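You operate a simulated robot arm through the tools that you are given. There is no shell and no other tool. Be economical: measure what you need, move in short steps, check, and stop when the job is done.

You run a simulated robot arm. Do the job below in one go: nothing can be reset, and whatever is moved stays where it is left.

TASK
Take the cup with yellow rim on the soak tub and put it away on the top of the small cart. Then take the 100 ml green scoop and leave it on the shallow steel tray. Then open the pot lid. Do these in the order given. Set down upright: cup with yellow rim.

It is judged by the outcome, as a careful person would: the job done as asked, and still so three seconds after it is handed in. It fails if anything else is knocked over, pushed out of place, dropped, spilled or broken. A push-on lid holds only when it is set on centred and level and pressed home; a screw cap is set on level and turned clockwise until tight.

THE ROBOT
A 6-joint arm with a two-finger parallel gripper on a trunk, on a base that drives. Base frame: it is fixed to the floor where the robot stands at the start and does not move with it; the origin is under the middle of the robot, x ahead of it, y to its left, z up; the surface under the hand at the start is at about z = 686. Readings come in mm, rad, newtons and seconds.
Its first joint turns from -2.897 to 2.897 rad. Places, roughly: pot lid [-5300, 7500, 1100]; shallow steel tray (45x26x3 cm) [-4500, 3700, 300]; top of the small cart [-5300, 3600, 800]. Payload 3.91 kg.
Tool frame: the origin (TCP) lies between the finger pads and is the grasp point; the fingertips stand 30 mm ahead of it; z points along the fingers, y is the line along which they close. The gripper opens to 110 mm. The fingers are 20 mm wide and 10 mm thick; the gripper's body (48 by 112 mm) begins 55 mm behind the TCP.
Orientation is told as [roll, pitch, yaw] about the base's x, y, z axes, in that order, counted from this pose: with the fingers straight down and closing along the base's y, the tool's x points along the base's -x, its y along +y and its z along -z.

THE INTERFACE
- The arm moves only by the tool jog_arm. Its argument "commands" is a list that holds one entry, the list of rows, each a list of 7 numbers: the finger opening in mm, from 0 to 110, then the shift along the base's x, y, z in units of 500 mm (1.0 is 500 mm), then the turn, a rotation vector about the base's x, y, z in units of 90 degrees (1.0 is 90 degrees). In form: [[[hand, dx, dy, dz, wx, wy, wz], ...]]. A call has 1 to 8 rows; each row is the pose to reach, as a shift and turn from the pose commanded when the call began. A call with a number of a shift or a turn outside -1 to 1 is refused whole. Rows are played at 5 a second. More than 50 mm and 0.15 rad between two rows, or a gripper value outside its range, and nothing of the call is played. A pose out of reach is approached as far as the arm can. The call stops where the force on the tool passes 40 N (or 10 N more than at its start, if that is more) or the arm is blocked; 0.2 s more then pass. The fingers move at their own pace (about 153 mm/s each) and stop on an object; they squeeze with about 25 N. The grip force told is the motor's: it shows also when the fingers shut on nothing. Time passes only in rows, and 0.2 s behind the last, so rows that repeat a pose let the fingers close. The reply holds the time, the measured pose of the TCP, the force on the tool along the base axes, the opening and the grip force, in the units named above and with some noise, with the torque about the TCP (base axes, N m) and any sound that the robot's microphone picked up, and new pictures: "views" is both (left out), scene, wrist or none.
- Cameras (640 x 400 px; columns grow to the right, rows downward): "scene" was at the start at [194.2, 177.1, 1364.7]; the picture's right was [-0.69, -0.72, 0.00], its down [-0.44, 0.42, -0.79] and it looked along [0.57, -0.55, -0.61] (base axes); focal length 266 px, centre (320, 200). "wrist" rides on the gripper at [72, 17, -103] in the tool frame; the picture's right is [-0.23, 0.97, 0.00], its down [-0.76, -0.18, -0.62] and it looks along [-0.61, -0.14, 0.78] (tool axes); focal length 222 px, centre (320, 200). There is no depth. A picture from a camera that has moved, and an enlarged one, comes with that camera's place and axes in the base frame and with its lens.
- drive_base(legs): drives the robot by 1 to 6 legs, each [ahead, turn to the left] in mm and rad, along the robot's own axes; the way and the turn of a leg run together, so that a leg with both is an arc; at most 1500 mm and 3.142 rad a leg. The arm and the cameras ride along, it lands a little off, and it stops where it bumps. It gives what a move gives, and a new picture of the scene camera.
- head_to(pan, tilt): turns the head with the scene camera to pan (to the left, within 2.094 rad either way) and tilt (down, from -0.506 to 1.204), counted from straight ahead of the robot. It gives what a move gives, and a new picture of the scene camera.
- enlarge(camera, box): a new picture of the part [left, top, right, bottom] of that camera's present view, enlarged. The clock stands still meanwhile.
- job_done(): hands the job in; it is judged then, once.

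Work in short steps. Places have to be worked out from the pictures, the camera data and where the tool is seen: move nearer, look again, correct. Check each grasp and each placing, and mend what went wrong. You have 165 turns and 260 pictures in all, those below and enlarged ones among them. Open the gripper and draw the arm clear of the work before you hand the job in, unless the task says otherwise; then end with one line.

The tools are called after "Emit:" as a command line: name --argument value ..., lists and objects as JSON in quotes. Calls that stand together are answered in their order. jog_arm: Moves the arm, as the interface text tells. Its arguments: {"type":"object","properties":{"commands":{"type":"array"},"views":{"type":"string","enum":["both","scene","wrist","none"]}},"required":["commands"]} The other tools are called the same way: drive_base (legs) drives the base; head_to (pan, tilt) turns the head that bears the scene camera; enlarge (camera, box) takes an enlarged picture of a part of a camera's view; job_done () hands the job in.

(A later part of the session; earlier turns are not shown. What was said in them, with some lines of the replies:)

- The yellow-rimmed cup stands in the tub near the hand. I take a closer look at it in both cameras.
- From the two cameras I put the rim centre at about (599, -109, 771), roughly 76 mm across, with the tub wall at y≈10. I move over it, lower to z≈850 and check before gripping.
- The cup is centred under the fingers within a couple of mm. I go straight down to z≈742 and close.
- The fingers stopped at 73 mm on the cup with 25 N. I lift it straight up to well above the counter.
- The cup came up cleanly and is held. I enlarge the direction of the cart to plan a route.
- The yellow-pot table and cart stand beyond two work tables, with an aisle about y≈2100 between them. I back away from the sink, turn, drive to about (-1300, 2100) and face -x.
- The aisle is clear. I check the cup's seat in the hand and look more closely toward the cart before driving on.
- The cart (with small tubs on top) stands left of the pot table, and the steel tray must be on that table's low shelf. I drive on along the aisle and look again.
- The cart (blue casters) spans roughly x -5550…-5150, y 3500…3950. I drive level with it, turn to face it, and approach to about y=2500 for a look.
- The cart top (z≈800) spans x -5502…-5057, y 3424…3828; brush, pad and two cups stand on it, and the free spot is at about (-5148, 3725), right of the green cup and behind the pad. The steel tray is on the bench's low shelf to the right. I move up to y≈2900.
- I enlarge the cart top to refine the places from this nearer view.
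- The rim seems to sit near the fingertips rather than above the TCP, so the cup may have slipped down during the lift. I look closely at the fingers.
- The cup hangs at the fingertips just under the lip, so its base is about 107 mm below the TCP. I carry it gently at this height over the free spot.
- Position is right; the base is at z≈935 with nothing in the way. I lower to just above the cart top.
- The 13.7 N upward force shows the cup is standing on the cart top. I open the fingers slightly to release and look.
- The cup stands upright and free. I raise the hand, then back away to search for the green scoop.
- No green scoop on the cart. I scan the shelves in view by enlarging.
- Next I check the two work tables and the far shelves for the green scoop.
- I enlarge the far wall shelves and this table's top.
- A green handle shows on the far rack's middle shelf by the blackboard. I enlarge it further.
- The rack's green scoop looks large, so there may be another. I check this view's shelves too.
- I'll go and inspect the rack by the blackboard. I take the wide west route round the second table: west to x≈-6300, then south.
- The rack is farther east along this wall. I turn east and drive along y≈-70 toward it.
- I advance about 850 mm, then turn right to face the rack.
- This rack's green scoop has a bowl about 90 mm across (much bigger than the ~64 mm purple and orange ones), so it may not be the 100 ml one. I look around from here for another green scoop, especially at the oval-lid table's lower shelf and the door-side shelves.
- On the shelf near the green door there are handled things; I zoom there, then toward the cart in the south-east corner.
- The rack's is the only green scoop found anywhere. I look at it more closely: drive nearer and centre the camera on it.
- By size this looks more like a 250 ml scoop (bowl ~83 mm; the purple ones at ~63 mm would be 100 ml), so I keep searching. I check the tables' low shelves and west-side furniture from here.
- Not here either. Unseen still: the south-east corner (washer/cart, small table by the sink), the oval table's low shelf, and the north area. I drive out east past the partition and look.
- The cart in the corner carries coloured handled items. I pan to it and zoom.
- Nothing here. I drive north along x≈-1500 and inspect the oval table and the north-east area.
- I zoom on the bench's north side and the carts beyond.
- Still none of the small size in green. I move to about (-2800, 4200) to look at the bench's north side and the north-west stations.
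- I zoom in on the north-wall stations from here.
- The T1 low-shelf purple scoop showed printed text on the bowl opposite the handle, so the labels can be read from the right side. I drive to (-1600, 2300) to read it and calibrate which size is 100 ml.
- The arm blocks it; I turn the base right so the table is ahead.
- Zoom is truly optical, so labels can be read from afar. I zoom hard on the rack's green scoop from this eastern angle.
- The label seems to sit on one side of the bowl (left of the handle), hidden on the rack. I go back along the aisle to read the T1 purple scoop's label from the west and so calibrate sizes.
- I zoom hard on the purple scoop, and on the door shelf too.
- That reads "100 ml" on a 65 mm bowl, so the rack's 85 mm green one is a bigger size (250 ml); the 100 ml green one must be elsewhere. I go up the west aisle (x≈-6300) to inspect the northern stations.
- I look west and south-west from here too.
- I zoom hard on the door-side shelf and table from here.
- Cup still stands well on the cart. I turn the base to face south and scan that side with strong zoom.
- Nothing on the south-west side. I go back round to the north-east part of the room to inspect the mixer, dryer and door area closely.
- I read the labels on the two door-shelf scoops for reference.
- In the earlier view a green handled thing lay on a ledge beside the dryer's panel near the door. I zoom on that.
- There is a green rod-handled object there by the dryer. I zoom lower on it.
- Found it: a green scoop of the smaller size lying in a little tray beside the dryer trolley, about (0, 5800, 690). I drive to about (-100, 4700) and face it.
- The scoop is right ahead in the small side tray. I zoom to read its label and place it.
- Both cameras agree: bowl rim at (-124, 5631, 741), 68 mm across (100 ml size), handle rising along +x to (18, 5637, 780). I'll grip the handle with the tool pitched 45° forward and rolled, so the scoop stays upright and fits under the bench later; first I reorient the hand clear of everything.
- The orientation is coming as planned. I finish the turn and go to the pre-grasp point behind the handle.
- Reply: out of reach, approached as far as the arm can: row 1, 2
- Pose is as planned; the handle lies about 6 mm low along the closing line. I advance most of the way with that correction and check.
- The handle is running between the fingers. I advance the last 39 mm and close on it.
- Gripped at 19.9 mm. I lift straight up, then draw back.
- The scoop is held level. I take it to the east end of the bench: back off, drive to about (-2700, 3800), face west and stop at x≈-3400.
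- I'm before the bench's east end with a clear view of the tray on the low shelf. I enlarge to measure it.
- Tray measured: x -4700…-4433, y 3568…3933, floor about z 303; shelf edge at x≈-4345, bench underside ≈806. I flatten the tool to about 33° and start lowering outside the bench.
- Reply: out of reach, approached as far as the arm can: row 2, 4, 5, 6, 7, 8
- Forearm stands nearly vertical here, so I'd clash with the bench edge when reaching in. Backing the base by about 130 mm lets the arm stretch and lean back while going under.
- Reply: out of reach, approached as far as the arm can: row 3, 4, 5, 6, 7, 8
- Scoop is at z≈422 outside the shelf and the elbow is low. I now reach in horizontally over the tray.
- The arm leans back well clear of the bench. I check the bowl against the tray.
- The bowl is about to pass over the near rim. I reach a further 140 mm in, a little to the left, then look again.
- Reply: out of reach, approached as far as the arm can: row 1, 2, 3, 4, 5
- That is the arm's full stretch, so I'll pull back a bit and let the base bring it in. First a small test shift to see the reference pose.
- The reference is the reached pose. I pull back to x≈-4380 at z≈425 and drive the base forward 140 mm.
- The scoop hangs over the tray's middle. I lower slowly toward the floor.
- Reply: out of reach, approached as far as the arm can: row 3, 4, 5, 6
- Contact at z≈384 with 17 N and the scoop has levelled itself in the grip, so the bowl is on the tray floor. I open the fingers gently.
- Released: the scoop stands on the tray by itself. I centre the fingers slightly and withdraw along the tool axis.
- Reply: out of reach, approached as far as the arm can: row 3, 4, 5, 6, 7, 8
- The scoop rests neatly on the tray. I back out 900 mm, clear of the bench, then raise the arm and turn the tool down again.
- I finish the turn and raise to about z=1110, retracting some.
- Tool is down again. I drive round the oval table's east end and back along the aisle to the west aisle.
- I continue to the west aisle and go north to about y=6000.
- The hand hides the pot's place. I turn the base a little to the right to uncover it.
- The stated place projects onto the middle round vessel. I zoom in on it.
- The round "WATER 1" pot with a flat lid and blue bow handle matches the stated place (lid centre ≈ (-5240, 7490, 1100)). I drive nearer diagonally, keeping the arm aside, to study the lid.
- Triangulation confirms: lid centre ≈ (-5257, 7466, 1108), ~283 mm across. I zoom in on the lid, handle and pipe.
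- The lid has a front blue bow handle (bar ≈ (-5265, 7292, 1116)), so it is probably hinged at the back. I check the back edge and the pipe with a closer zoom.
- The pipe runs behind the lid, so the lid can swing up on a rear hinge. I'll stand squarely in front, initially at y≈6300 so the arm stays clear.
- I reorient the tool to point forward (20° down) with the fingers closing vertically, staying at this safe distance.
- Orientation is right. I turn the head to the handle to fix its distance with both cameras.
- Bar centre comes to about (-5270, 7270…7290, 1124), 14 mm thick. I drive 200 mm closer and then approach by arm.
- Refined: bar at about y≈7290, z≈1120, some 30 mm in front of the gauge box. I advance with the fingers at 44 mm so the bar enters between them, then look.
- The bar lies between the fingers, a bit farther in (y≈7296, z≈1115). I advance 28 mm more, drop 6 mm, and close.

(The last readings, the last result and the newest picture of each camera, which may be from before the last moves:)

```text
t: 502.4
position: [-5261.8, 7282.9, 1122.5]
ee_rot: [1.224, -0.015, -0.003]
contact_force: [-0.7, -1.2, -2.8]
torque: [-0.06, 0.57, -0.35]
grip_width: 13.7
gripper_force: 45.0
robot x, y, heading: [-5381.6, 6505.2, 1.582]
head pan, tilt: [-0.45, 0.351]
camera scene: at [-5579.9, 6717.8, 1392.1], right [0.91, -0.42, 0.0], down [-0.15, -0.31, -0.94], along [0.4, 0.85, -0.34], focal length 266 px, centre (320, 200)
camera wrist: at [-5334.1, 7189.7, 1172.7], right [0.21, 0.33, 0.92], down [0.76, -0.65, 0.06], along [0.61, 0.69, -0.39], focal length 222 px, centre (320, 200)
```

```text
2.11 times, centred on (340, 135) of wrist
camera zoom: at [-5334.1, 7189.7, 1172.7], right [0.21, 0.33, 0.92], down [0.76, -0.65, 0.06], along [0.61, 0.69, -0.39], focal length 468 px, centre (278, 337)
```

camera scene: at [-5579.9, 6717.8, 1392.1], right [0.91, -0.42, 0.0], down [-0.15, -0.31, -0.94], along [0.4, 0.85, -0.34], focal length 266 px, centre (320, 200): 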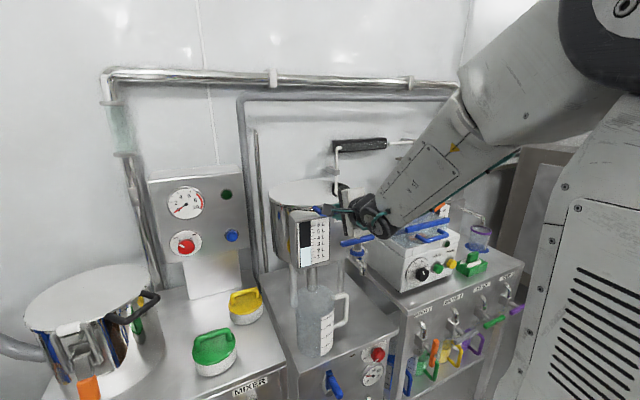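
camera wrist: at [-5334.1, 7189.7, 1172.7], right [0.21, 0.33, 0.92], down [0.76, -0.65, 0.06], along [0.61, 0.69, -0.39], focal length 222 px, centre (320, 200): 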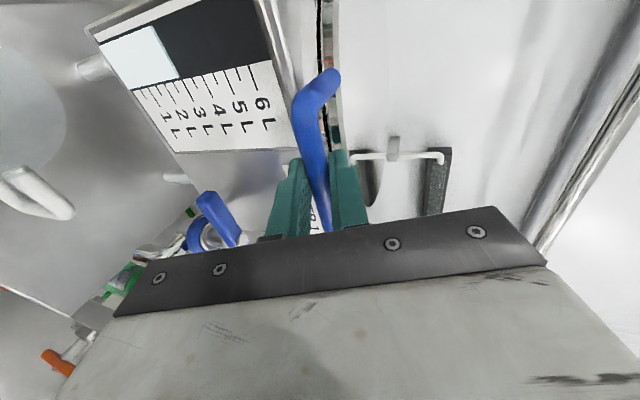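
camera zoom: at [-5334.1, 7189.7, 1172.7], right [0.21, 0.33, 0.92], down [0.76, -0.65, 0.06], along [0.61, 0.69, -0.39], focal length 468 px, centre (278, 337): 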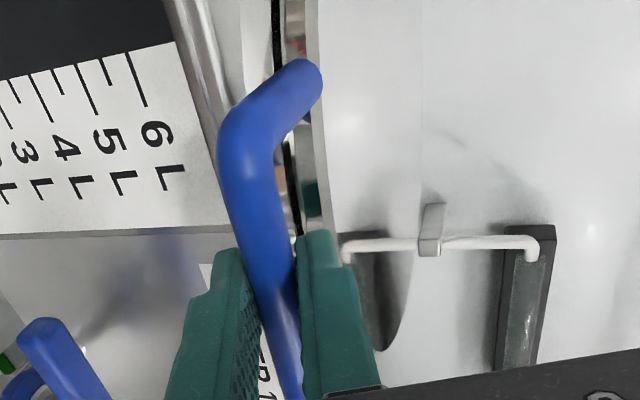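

The bar is gripped. I lift a little along the expected hinge arc and watch the forces and the lid.

Emit:
jog_arm --commands '[[[4, 0, 0.001, 0.02, 0, 0, 0], [4, 0, 0.003, 0.05, 0, 0, 0], [4, 0, 0.01, 0.092, 0, 0, 0]]]'

Emit:
enlarge --camera "scene" --box '[240, 110, 400, 250]'

```text
t: 503.1
position: [-5261.0, 7285.0, 1168.0]
ee_rot: [1.224, -0.015, -0.002]
contact_force: [-0.4, -3.0, -2.0]
torque: [-0.06, 0.53, 0.08]
grip_width: 13.7
gripper_force: 44.4
robot x, y, heading: [-5384.4, 6506.1, 1.58]
head pan, tilt: [-0.45, 0.351]
camera scene: at [-5579.8, 6717.8, 1392.1], right [0.91, -0.43, 0.0], down [-0.15, -0.31, -0.94], along [0.4, 0.85, -0.34], focal length 266 px, centre (320, 200)
camera wrist: at [-5334.1, 7193.5, 1218.9], right [0.21, 0.33, 0.92], down [0.76, -0.65, 0.06], along [0.61, 0.69, -0.39], focal length 222 px, centre (320, 200)
```

scene: 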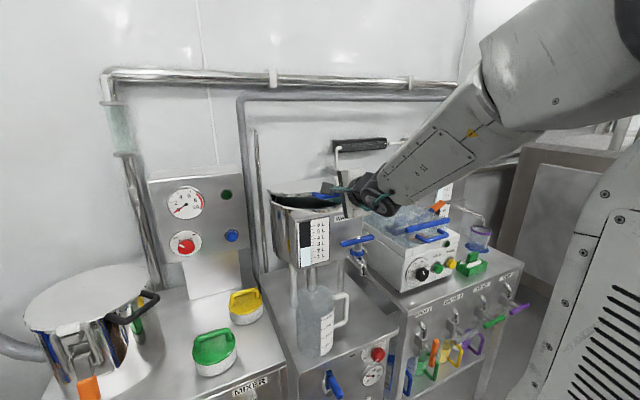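
wrist: 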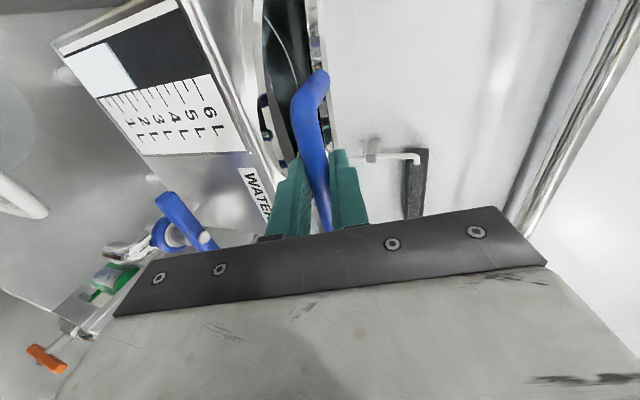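

```text
2.86 times, centred on (320, 180) of scene
camera zoom: at [-5579.8, 6717.8, 1392.1], right [0.91, -0.43, 0.0], down [-0.15, -0.31, -0.94], along [0.4, 0.85, -0.34], focal length 759 px, centre (320, 257)
```

zoom: 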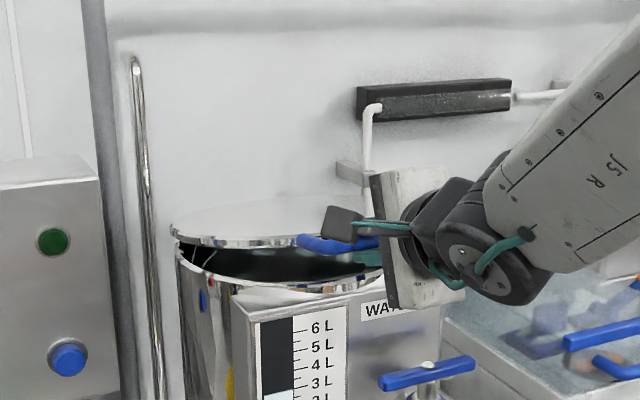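

The lid swings on its rear hinge with very little force. I continue along the arc to about 42°.

Emit:
jog_arm --commands '[[[4, 0, 0.0216, 0.0864, 0, 0, 0], [4, 0, 0.055, 0.1688, 0, 0, 0], [4, 0, 0.0994, 0.246, 0, 0, 0], [4, 0, 0.154, 0.316, 0, 0, 0]]]'

```text
t: 504.1
position: [-5261.2, 7362.2, 1327.8]
ee_rot: [1.225, -0.014, -0.003]
contact_force: [7.0, -4.2, 0.6]
torque: [-0.03, 0.61, 0.03]
grip_width: 13.6
gripper_force: 45.2
robot x, y, heading: [-5386.7, 6502.7, 1.581]
head pan, tilt: [-0.45, 0.351]
camera scene: at [-5579.4, 6717.5, 1392.2], right [0.91, -0.43, 0.0], down [-0.15, -0.31, -0.94], along [0.4, 0.85, -0.34], focal length 266 px, centre (320, 200)
camera wrist: at [-5334.4, 7270.6, 1377.8], right [0.21, 0.33, 0.92], down [0.76, -0.65, 0.06], along [0.61, 0.69, -0.39], focal length 222 px, centre (320, 200)
```

scene: 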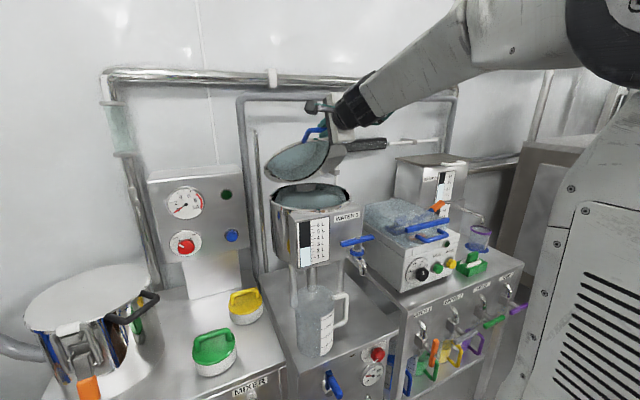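
wrist: 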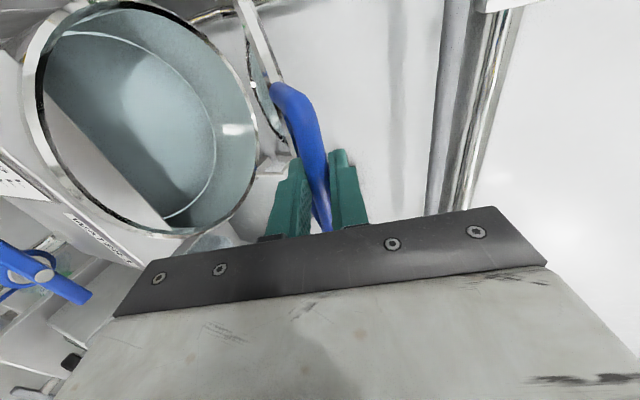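

I zoom to check whether the lid is still on its hinge.

Emit:
enlarge --camera "scene" --box '[240, 90, 400, 220]'

Emit:
enlarge --camera "wrist" --box '[160, 0, 360, 150]'

```text
3.08 times, centred on (320, 155) of scene
camera zoom: at [-5579.4, 6717.5, 1392.2], right [0.91, -0.43, 0.0], down [-0.15, -0.31, -0.94], along [0.4, 0.85, -0.34], focal length 817 px, centre (320, 338)
```

zoom: 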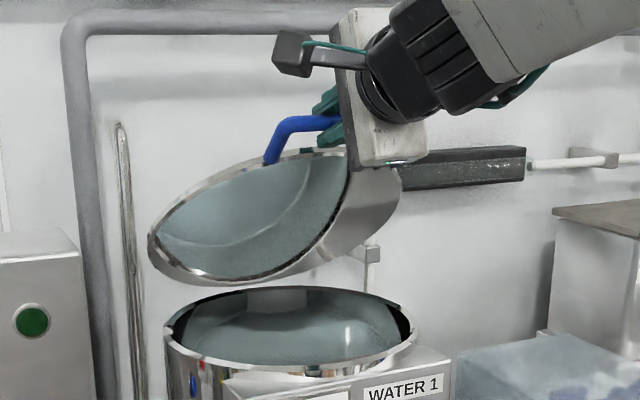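

```text
2.67 times, centred on (260, 75) of wrist
camera zoom: at [-5334.4, 7270.6, 1377.8], right [0.21, 0.33, 0.92], down [0.76, -0.65, 0.06], along [0.61, 0.69, -0.39], focal length 592 px, centre (480, 533)
```

zoom: 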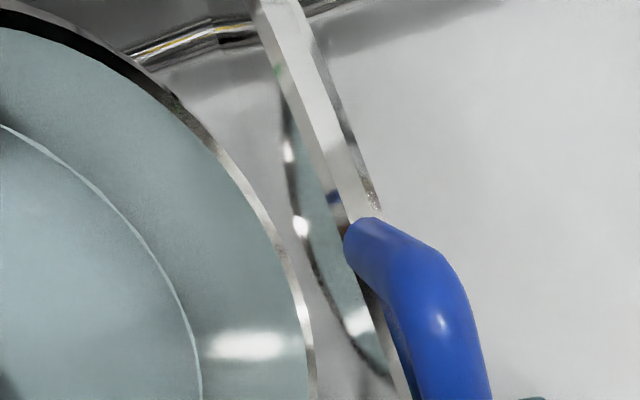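

Forces and torques are small and the lid has turned about 40° relative to my grip, so it's on its hinge. I continue the arc to about 74°.

Emit:
jog_arm --commands '[[[4, 0, 0.064, 0.061, 0, 0, 0], [4, 0, 0.136, 0.114, 0, 0, 0], [4, 0, 0.214, 0.156, 0, 0, 0], [4, 0, 0.298, 0.186, 0, 0, 0]]]'

Emit:
enlarge --camera "scene" --box '[240, 70, 400, 220]'

```text
t: 505.1
position: [-5262.2, 7515.7, 1421.2]
ee_rot: [1.225, -0.013, -0.003]
contact_force: [5.0, -4.8, 10.5]
torque: [0.03, 0.69, -0.65]
grip_width: 14.1
gripper_force: 45.2
robot x, y, heading: [-5387.3, 6500.4, 1.584]
head pan, tilt: [-0.45, 0.351]
camera scene: at [-5579.5, 6717.0, 1392.2], right [0.91, -0.42, 0.0], down [-0.15, -0.31, -0.94], along [0.4, 0.85, -0.34], focal length 266 px, centre (320, 200)
camera wrist: at [-5335.2, 7422.7, 1470.2], right [0.21, 0.33, 0.92], down [0.76, -0.65, 0.06], along [0.61, 0.69, -0.39], focal length 222 px, centre (320, 200)
```

scene: 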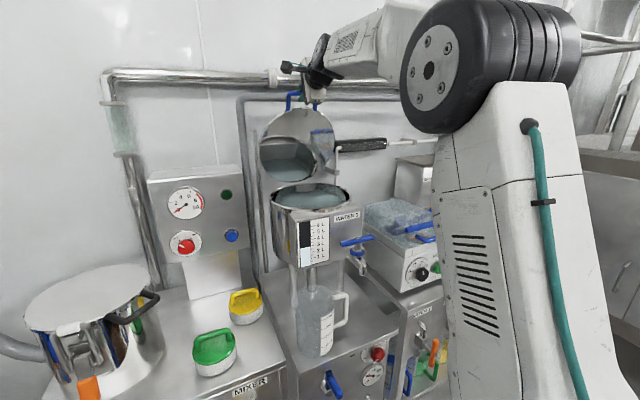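
wrist: 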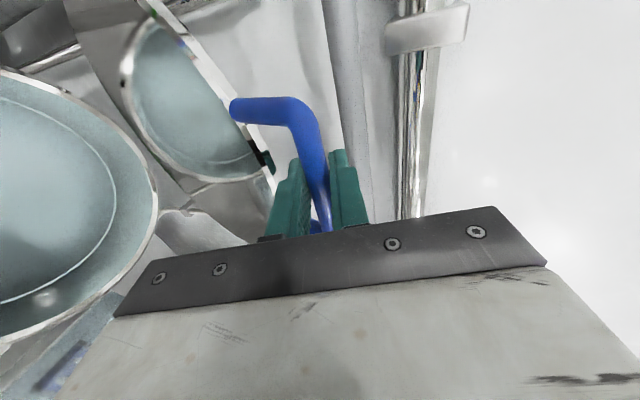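

```text
2.67 times, centred on (320, 145) of scene
camera zoom: at [-5579.5, 6717.0, 1392.2], right [0.91, -0.42, 0.0], down [-0.15, -0.31, -0.94], along [0.4, 0.85, -0.34], focal length 708 px, centre (320, 347)
```

zoom: 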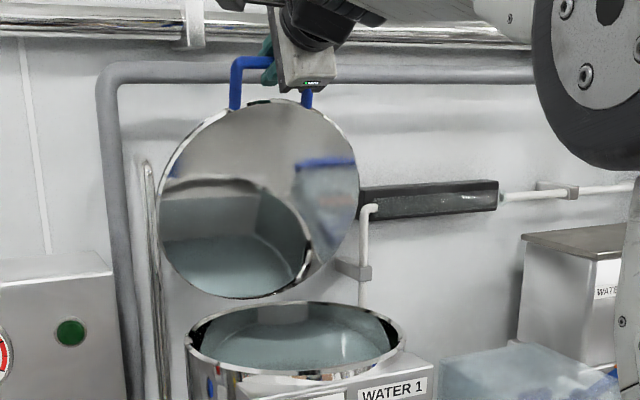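

About 75° open. I carry on gently toward and a little past vertical, watching for a stop.

Emit:
jog_arm --commands '[[[4, 0, 0.03, 0.02, 0, 0, 0], [4, 0, 0.065, 0.026, 0, 0, 0], [4, 0, 0.098, 0.03, 0, 0, 0], [4, 0, 0.131, 0.032, 0, 0, 0], [4, 0, 0.165, 0.033, 0, 0, 0], [4, 0, 0.2, 0.033, 0, 0, 0]]]'

Emit:
enlarge --camera "scene" --box '[240, 70, 400, 220]'

```text
t: 506.6
position: [-5263.1, 7615.7, 1432.5]
ee_rot: [1.221, -0.015, -0.001]
contact_force: [-0.6, 0.0, -13.0]
torque: [0.09, 0.88, -0.04]
grip_width: 13.9
gripper_force: 45.1
robot x, y, heading: [-5383.3, 6502.4, 1.581]
head pan, tilt: [-0.45, 0.351]
camera scene: at [-5579.7, 6718.6, 1391.9], right [0.91, -0.42, 0.0], down [-0.15, -0.31, -0.94], along [0.4, 0.85, -0.34], focal length 266 px, centre (320, 200)
camera wrist: at [-5335.6, 7523.0, 1483.4], right [0.21, 0.33, 0.92], down [0.76, -0.65, 0.06], along [0.61, 0.68, -0.39], focal length 222 px, centre (320, 200)
```

scene: 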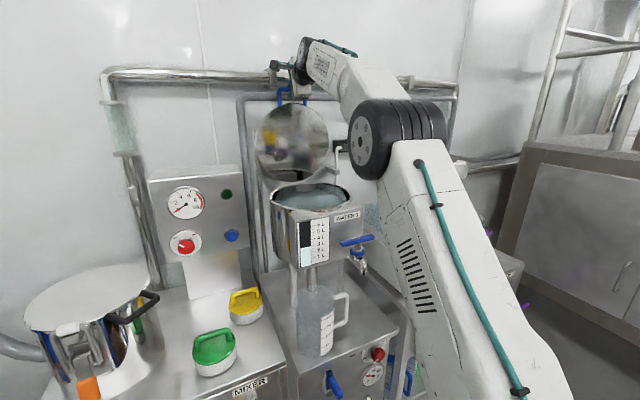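
wrist: 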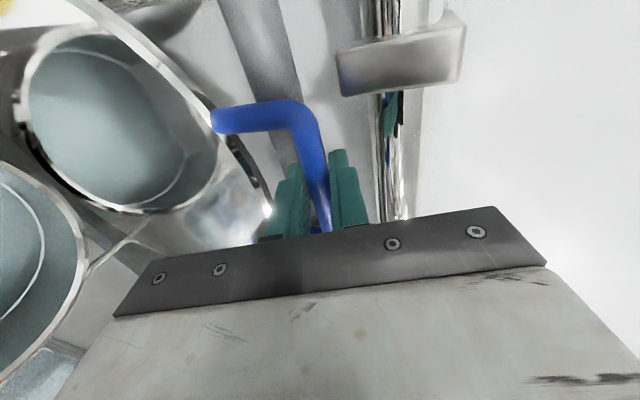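

```text
2.67 times, centred on (320, 145) of scene
camera zoom: at [-5579.7, 6718.6, 1391.9], right [0.91, -0.42, 0.0], down [-0.15, -0.31, -0.94], along [0.4, 0.85, -0.34], focal length 708 px, centre (320, 347)
```

zoom: 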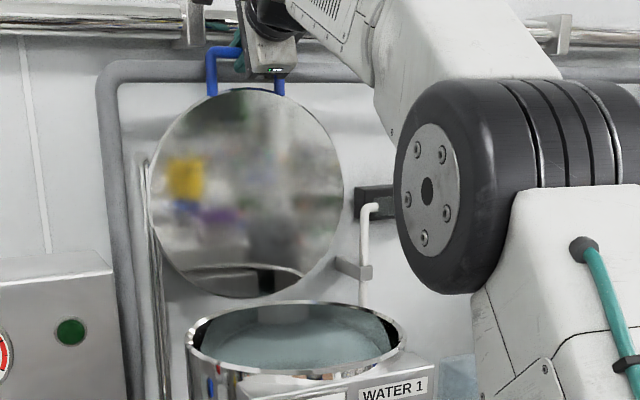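

The lid is about vertical now. I ease it a little further back and slightly lower to see whether it meets a stop.

Emit:
jog_arm --commands '[[[4, 0, 0.02, -0.012, 0, 0, 0], [4, 0, 0.04, -0.018, 0, 0, 0], [4, 0, 0.06, -0.024, 0, 0, 0]]]'

Emit:
enlarge --camera "scene" --box '[240, 70, 400, 220]'

```text
t: 507.4
position: [-5262.3, 7639.3, 1430.1]
ee_rot: [1.237, -0.017, -0.002]
contact_force: [-2.7, 6.2, 33.8]
torque: [0.28, 0.78, 0.21]
grip_width: 13.5
gripper_force: 45.1
robot x, y, heading: [-5384.8, 6503.7, 1.586]
head pan, tilt: [-0.45, 0.351]
camera scene: at [-5580.2, 6716.5, 1392.2], right [0.91, -0.42, 0.0], down [-0.15, -0.31, -0.94], along [0.4, 0.85, -0.34], focal length 266 px, centre (320, 200)
camera wrist: at [-5335.8, 7546.6, 1480.0], right [0.21, 0.32, 0.92], down [0.76, -0.65, 0.05], along [0.61, 0.69, -0.38], focal length 222 px, centre (320, 200)
```

scene: 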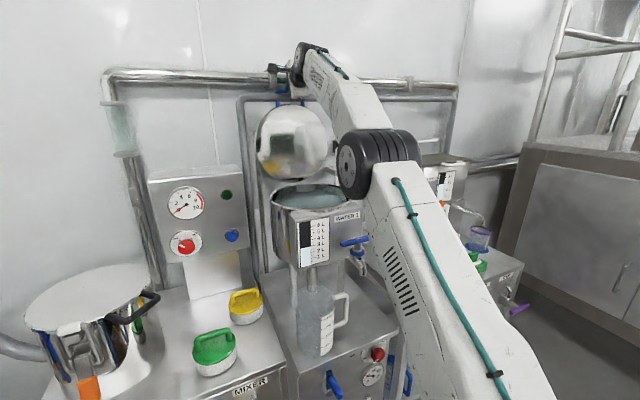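
wrist: 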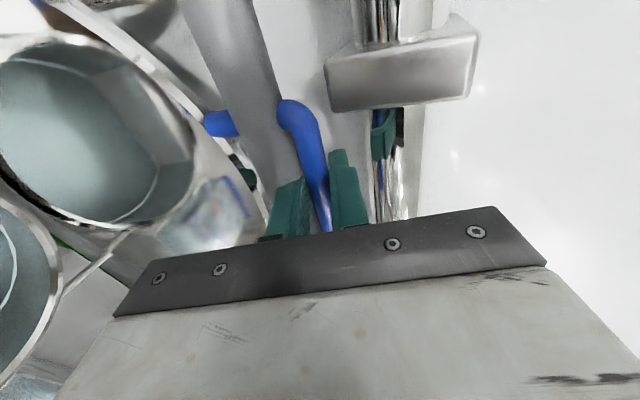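

```text
2.67 times, centred on (320, 145) of scene
camera zoom: at [-5580.2, 6716.5, 1392.2], right [0.91, -0.42, 0.0], down [-0.15, -0.31, -0.94], along [0.4, 0.85, -0.34], focal length 708 px, centre (320, 347)
```

zoom: 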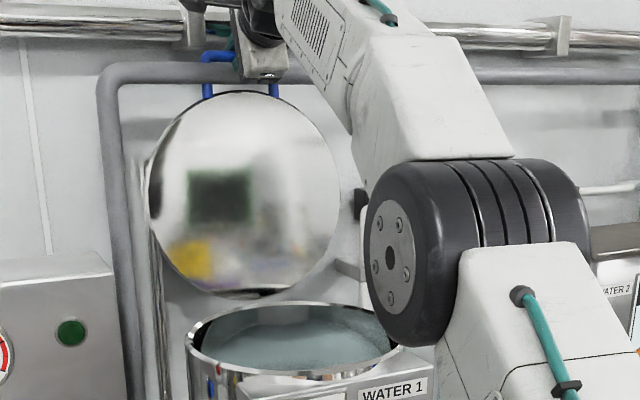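

The lid is about 5° past vertical and the force has risen to 34 N. I relieve the pressure by lifting a few mm, then open the fingers carefully and watch if the lid stays.

Emit:
jog_arm --commands '[[[4, 0, 0, 0.01, 0, 0, 0], [4, 0, 0, 0.014, 0, 0, 0], [4, 0, 0, 0.014, 0, 0, 0]]]' --views "none"

```text
t: 508.1
position: [-5263.7, 7642.6, 1430.8]
ee_rot: [1.224, -0.015, -0.001]
contact_force: [-5.7, 2.6, 20.0]
torque: [0.01, 0.59, -0.3]
grip_width: 13.7
gripper_force: 44.8
robot x, y, heading: [-5383.8, 6502.3, 1.586]
head pan, tilt: [-0.45, 0.351]
```

Force is dropping. I lift a touch more and open to 26 mm, still caging the bar.

Emit:
jog_arm --commands '[[[4, 0, 0, 0.01, 0, 0, 0], [4, 0, 0, 0.012, 0, 0, 0], [20, 0, 0, 0.012, 0, 0, 0], [30, 0, 0, 0.012, 0, 0, 0], [30, 0, 0, 0.012, 0, 0, 0], [30, 0, 0, 0.012, 0, 0, 0]]]'

Emit:
enlarge --camera "wrist" --box '[160, 40, 480, 240]'

```text
t: 509.6
position: [-5263.3, 7641.1, 1434.2]
ee_rot: [1.225, -0.013, -0.002]
contact_force: [-0.4, -0.2, -0.7]
torque: [-0.01, -0.01, 0.03]
grip_width: 29.9
gripper_force: 0.1
robot x, y, heading: [-5383.5, 6499.7, 1.579]
head pan, tilt: [-0.45, 0.351]
camera scene: at [-5579.8, 6717.9, 1392.1], right [0.91, -0.42, 0.0], down [-0.15, -0.31, -0.94], along [0.4, 0.85, -0.34], focal length 266 px, centre (320, 200)
camera wrist: at [-5335.7, 7548.8, 1483.4], right [0.21, 0.33, 0.92], down [0.76, -0.65, 0.06], along [0.61, 0.69, -0.39], focal length 222 px, centre (320, 200)
```

scene: 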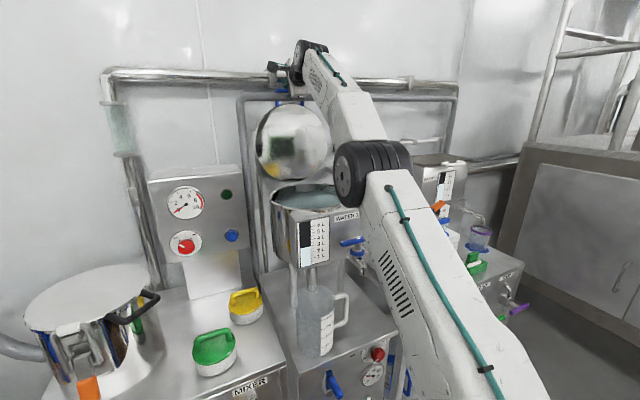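
wrist: 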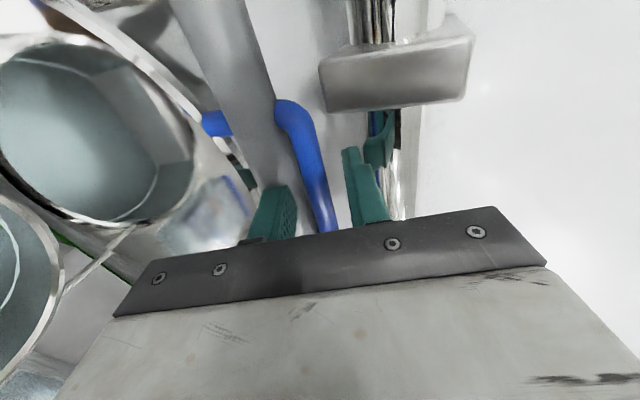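

```text
2.00 times, centred on (320, 140) of wrist
camera zoom: at [-5335.7, 7548.8, 1483.4], right [0.21, 0.33, 0.92], down [0.76, -0.65, 0.06], along [0.61, 0.69, -0.39], focal length 444 px, centre (320, 320)
```

zoom: 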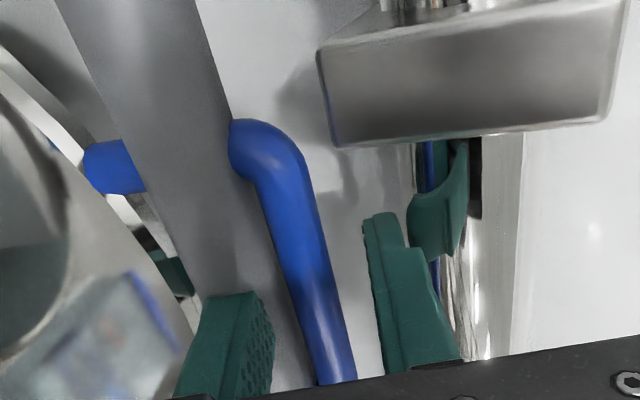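

The bar is free and the lid stands by itself. I withdraw the hand straight back along its axis.

Emit:
jog_arm --commands '[[[34, 0, -0.04, 0.0145, 0, 0, 0], [34, 0, -0.1, 0.036, 0, 0, 0], [34, 0, -0.18, 0.065, 0, 0, 0], [34, 0, -0.26, 0.09, 0, 0, 0], [34, 0, -0.34, 0.1, 0, 0, 0], [34, 0, -0.42, 0.1, 0, 0, 0], [34, 0, -0.5, 0.1, 0, 0, 0], [34, 0, -0.58, 0.1, 0, 0, 0]]]'

Emit:
enlarge --camera "scene" --box '[240, 70, 400, 220]'

```text
t: 511.4
position: [-5260.3, 7349.4, 1484.2]
ee_rot: [1.221, -0.014, 0.0]
contact_force: [-0.1, 1.1, -0.1]
torque: [0.0, 0.03, -0.02]
grip_width: 34.0
gripper_force: 0.1
robot x, y, heading: [-5382.4, 6502.6, 1.583]
head pan, tilt: [-0.45, 0.351]
camera scene: at [-5579.8, 6718.4, 1392.0], right [0.91, -0.42, 0.0], down [-0.15, -0.31, -0.94], along [0.4, 0.85, -0.34], focal length 266 px, centre (320, 200)
camera wrist: at [-5332.9, 7257.8, 1533.7], right [0.21, 0.33, 0.92], down [0.76, -0.65, 0.06], along [0.61, 0.69, -0.39], focal length 222 px, centre (320, 200)
```

scene: 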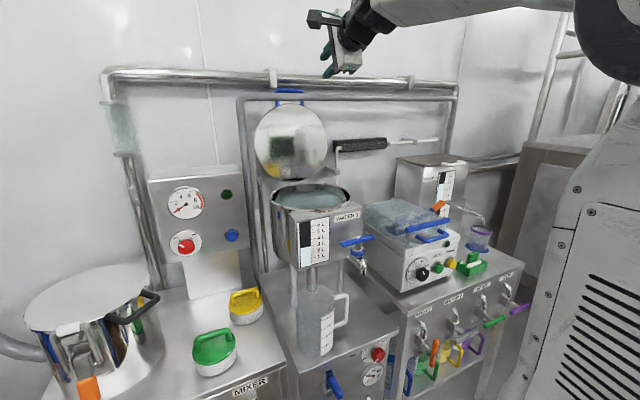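
wrist: 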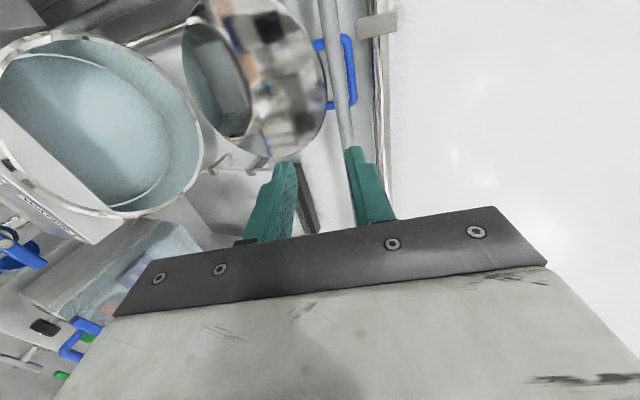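

```text
2.67 times, centred on (320, 145) of scene
camera zoom: at [-5579.8, 6718.4, 1392.0], right [0.91, -0.42, 0.0], down [-0.15, -0.31, -0.94], along [0.4, 0.85, -0.34], focal length 708 px, centre (320, 347)
```

zoom: 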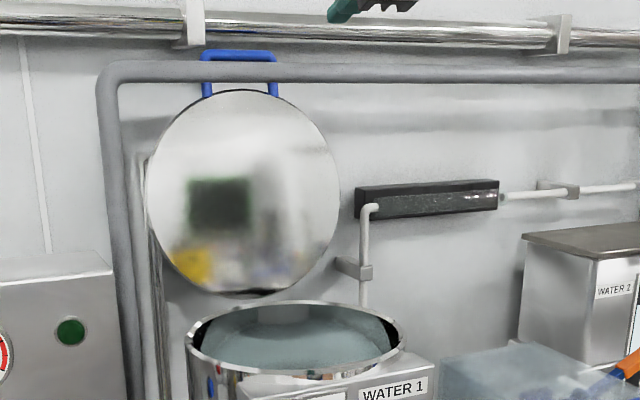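

The lid stands open on its own, leaning slightly back. I open the gripper, back the robot off, and check once more.

Emit:
jog_arm --commands '[[[80, 0, -0.06, 0, 0, 0, 0], [100, 0, -0.12, 0, 0, 0, 0], [100, 0, -0.12, 0, 0, 0, 0]]]' --views "none"

Emit:
drive_base --legs '[[-400, 0]]'

Emit:
enlarge --camera "scene" --box '[240, 90, 400, 220]'

```text
t: 512.1
position: [-5261.4, 7292.2, 1486.2]
ee_rot: [1.223, -0.014, 0.0]
contact_force: [0.3, -0.3, -0.6]
torque: [-0.03, -0.02, 0.01]
grip_width: 99.9
gripper_force: 0.0
robot x, y, heading: [-5382.4, 6503.9, 1.581]
head pan, tilt: [-0.45, 0.351]
```

```text
t: 514.7
position: [-5259.1, 6890.4, 1486.8]
ee_rot: [1.224, -0.015, 0.003]
contact_force: [-0.9, 0.6, -0.1]
torque: [-0.03, -0.01, -0.01]
grip_width: 100.0
gripper_force: 0.0
robot x, y, heading: [-5375.8, 6104.5, 1.589]
head pan, tilt: [-0.45, 0.351]
camera scene: at [-5575.4, 6313.2, 1392.1], right [0.91, -0.42, 0.0], down [-0.14, -0.31, -0.94], along [0.39, 0.85, -0.34], focal length 266 px, centre (320, 200)
```

scene: 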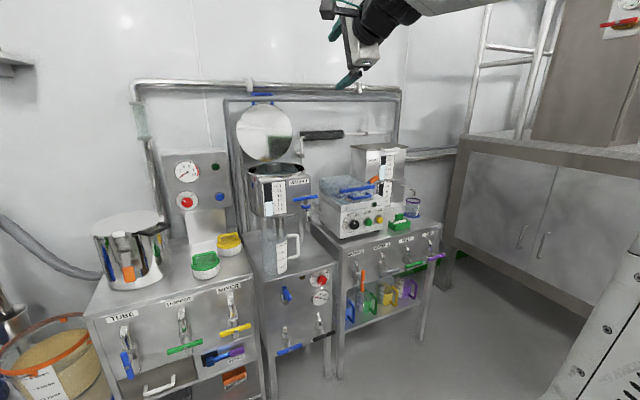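

```text
3.08 times, centred on (320, 155) of scene
camera zoom: at [-5575.4, 6313.2, 1392.1], right [0.91, -0.42, 0.0], down [-0.14, -0.31, -0.94], along [0.39, 0.85, -0.34], focal length 817 px, centre (320, 338)
```

zoom: 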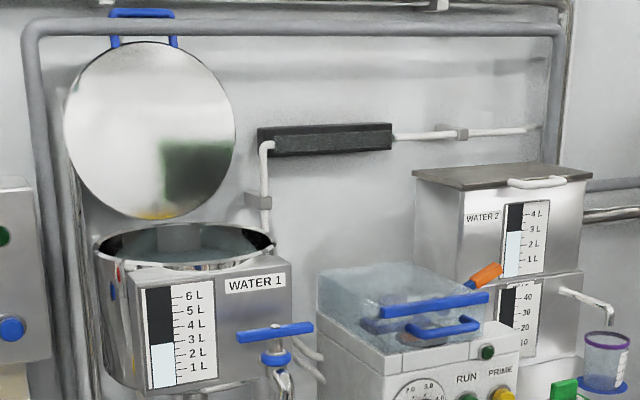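

The lid stays open, the hand is open and clear, and the cup and scoop were set down and checked earlier. I hand the job in.

Emit:
job_done

```text
The job is handed in.
```

I did all three parts in order and handed the job in: the yellow-rimmed cup stands upright on the top of the small cart, the green scoop is on the shallow steel tray, and the lid of the WATER 1 pot stands open. I never saw the scoop's own label; I took it as the 100 ml one because its bowl matched another scoop labelled "100 ml" and the only other green scoop was larger.
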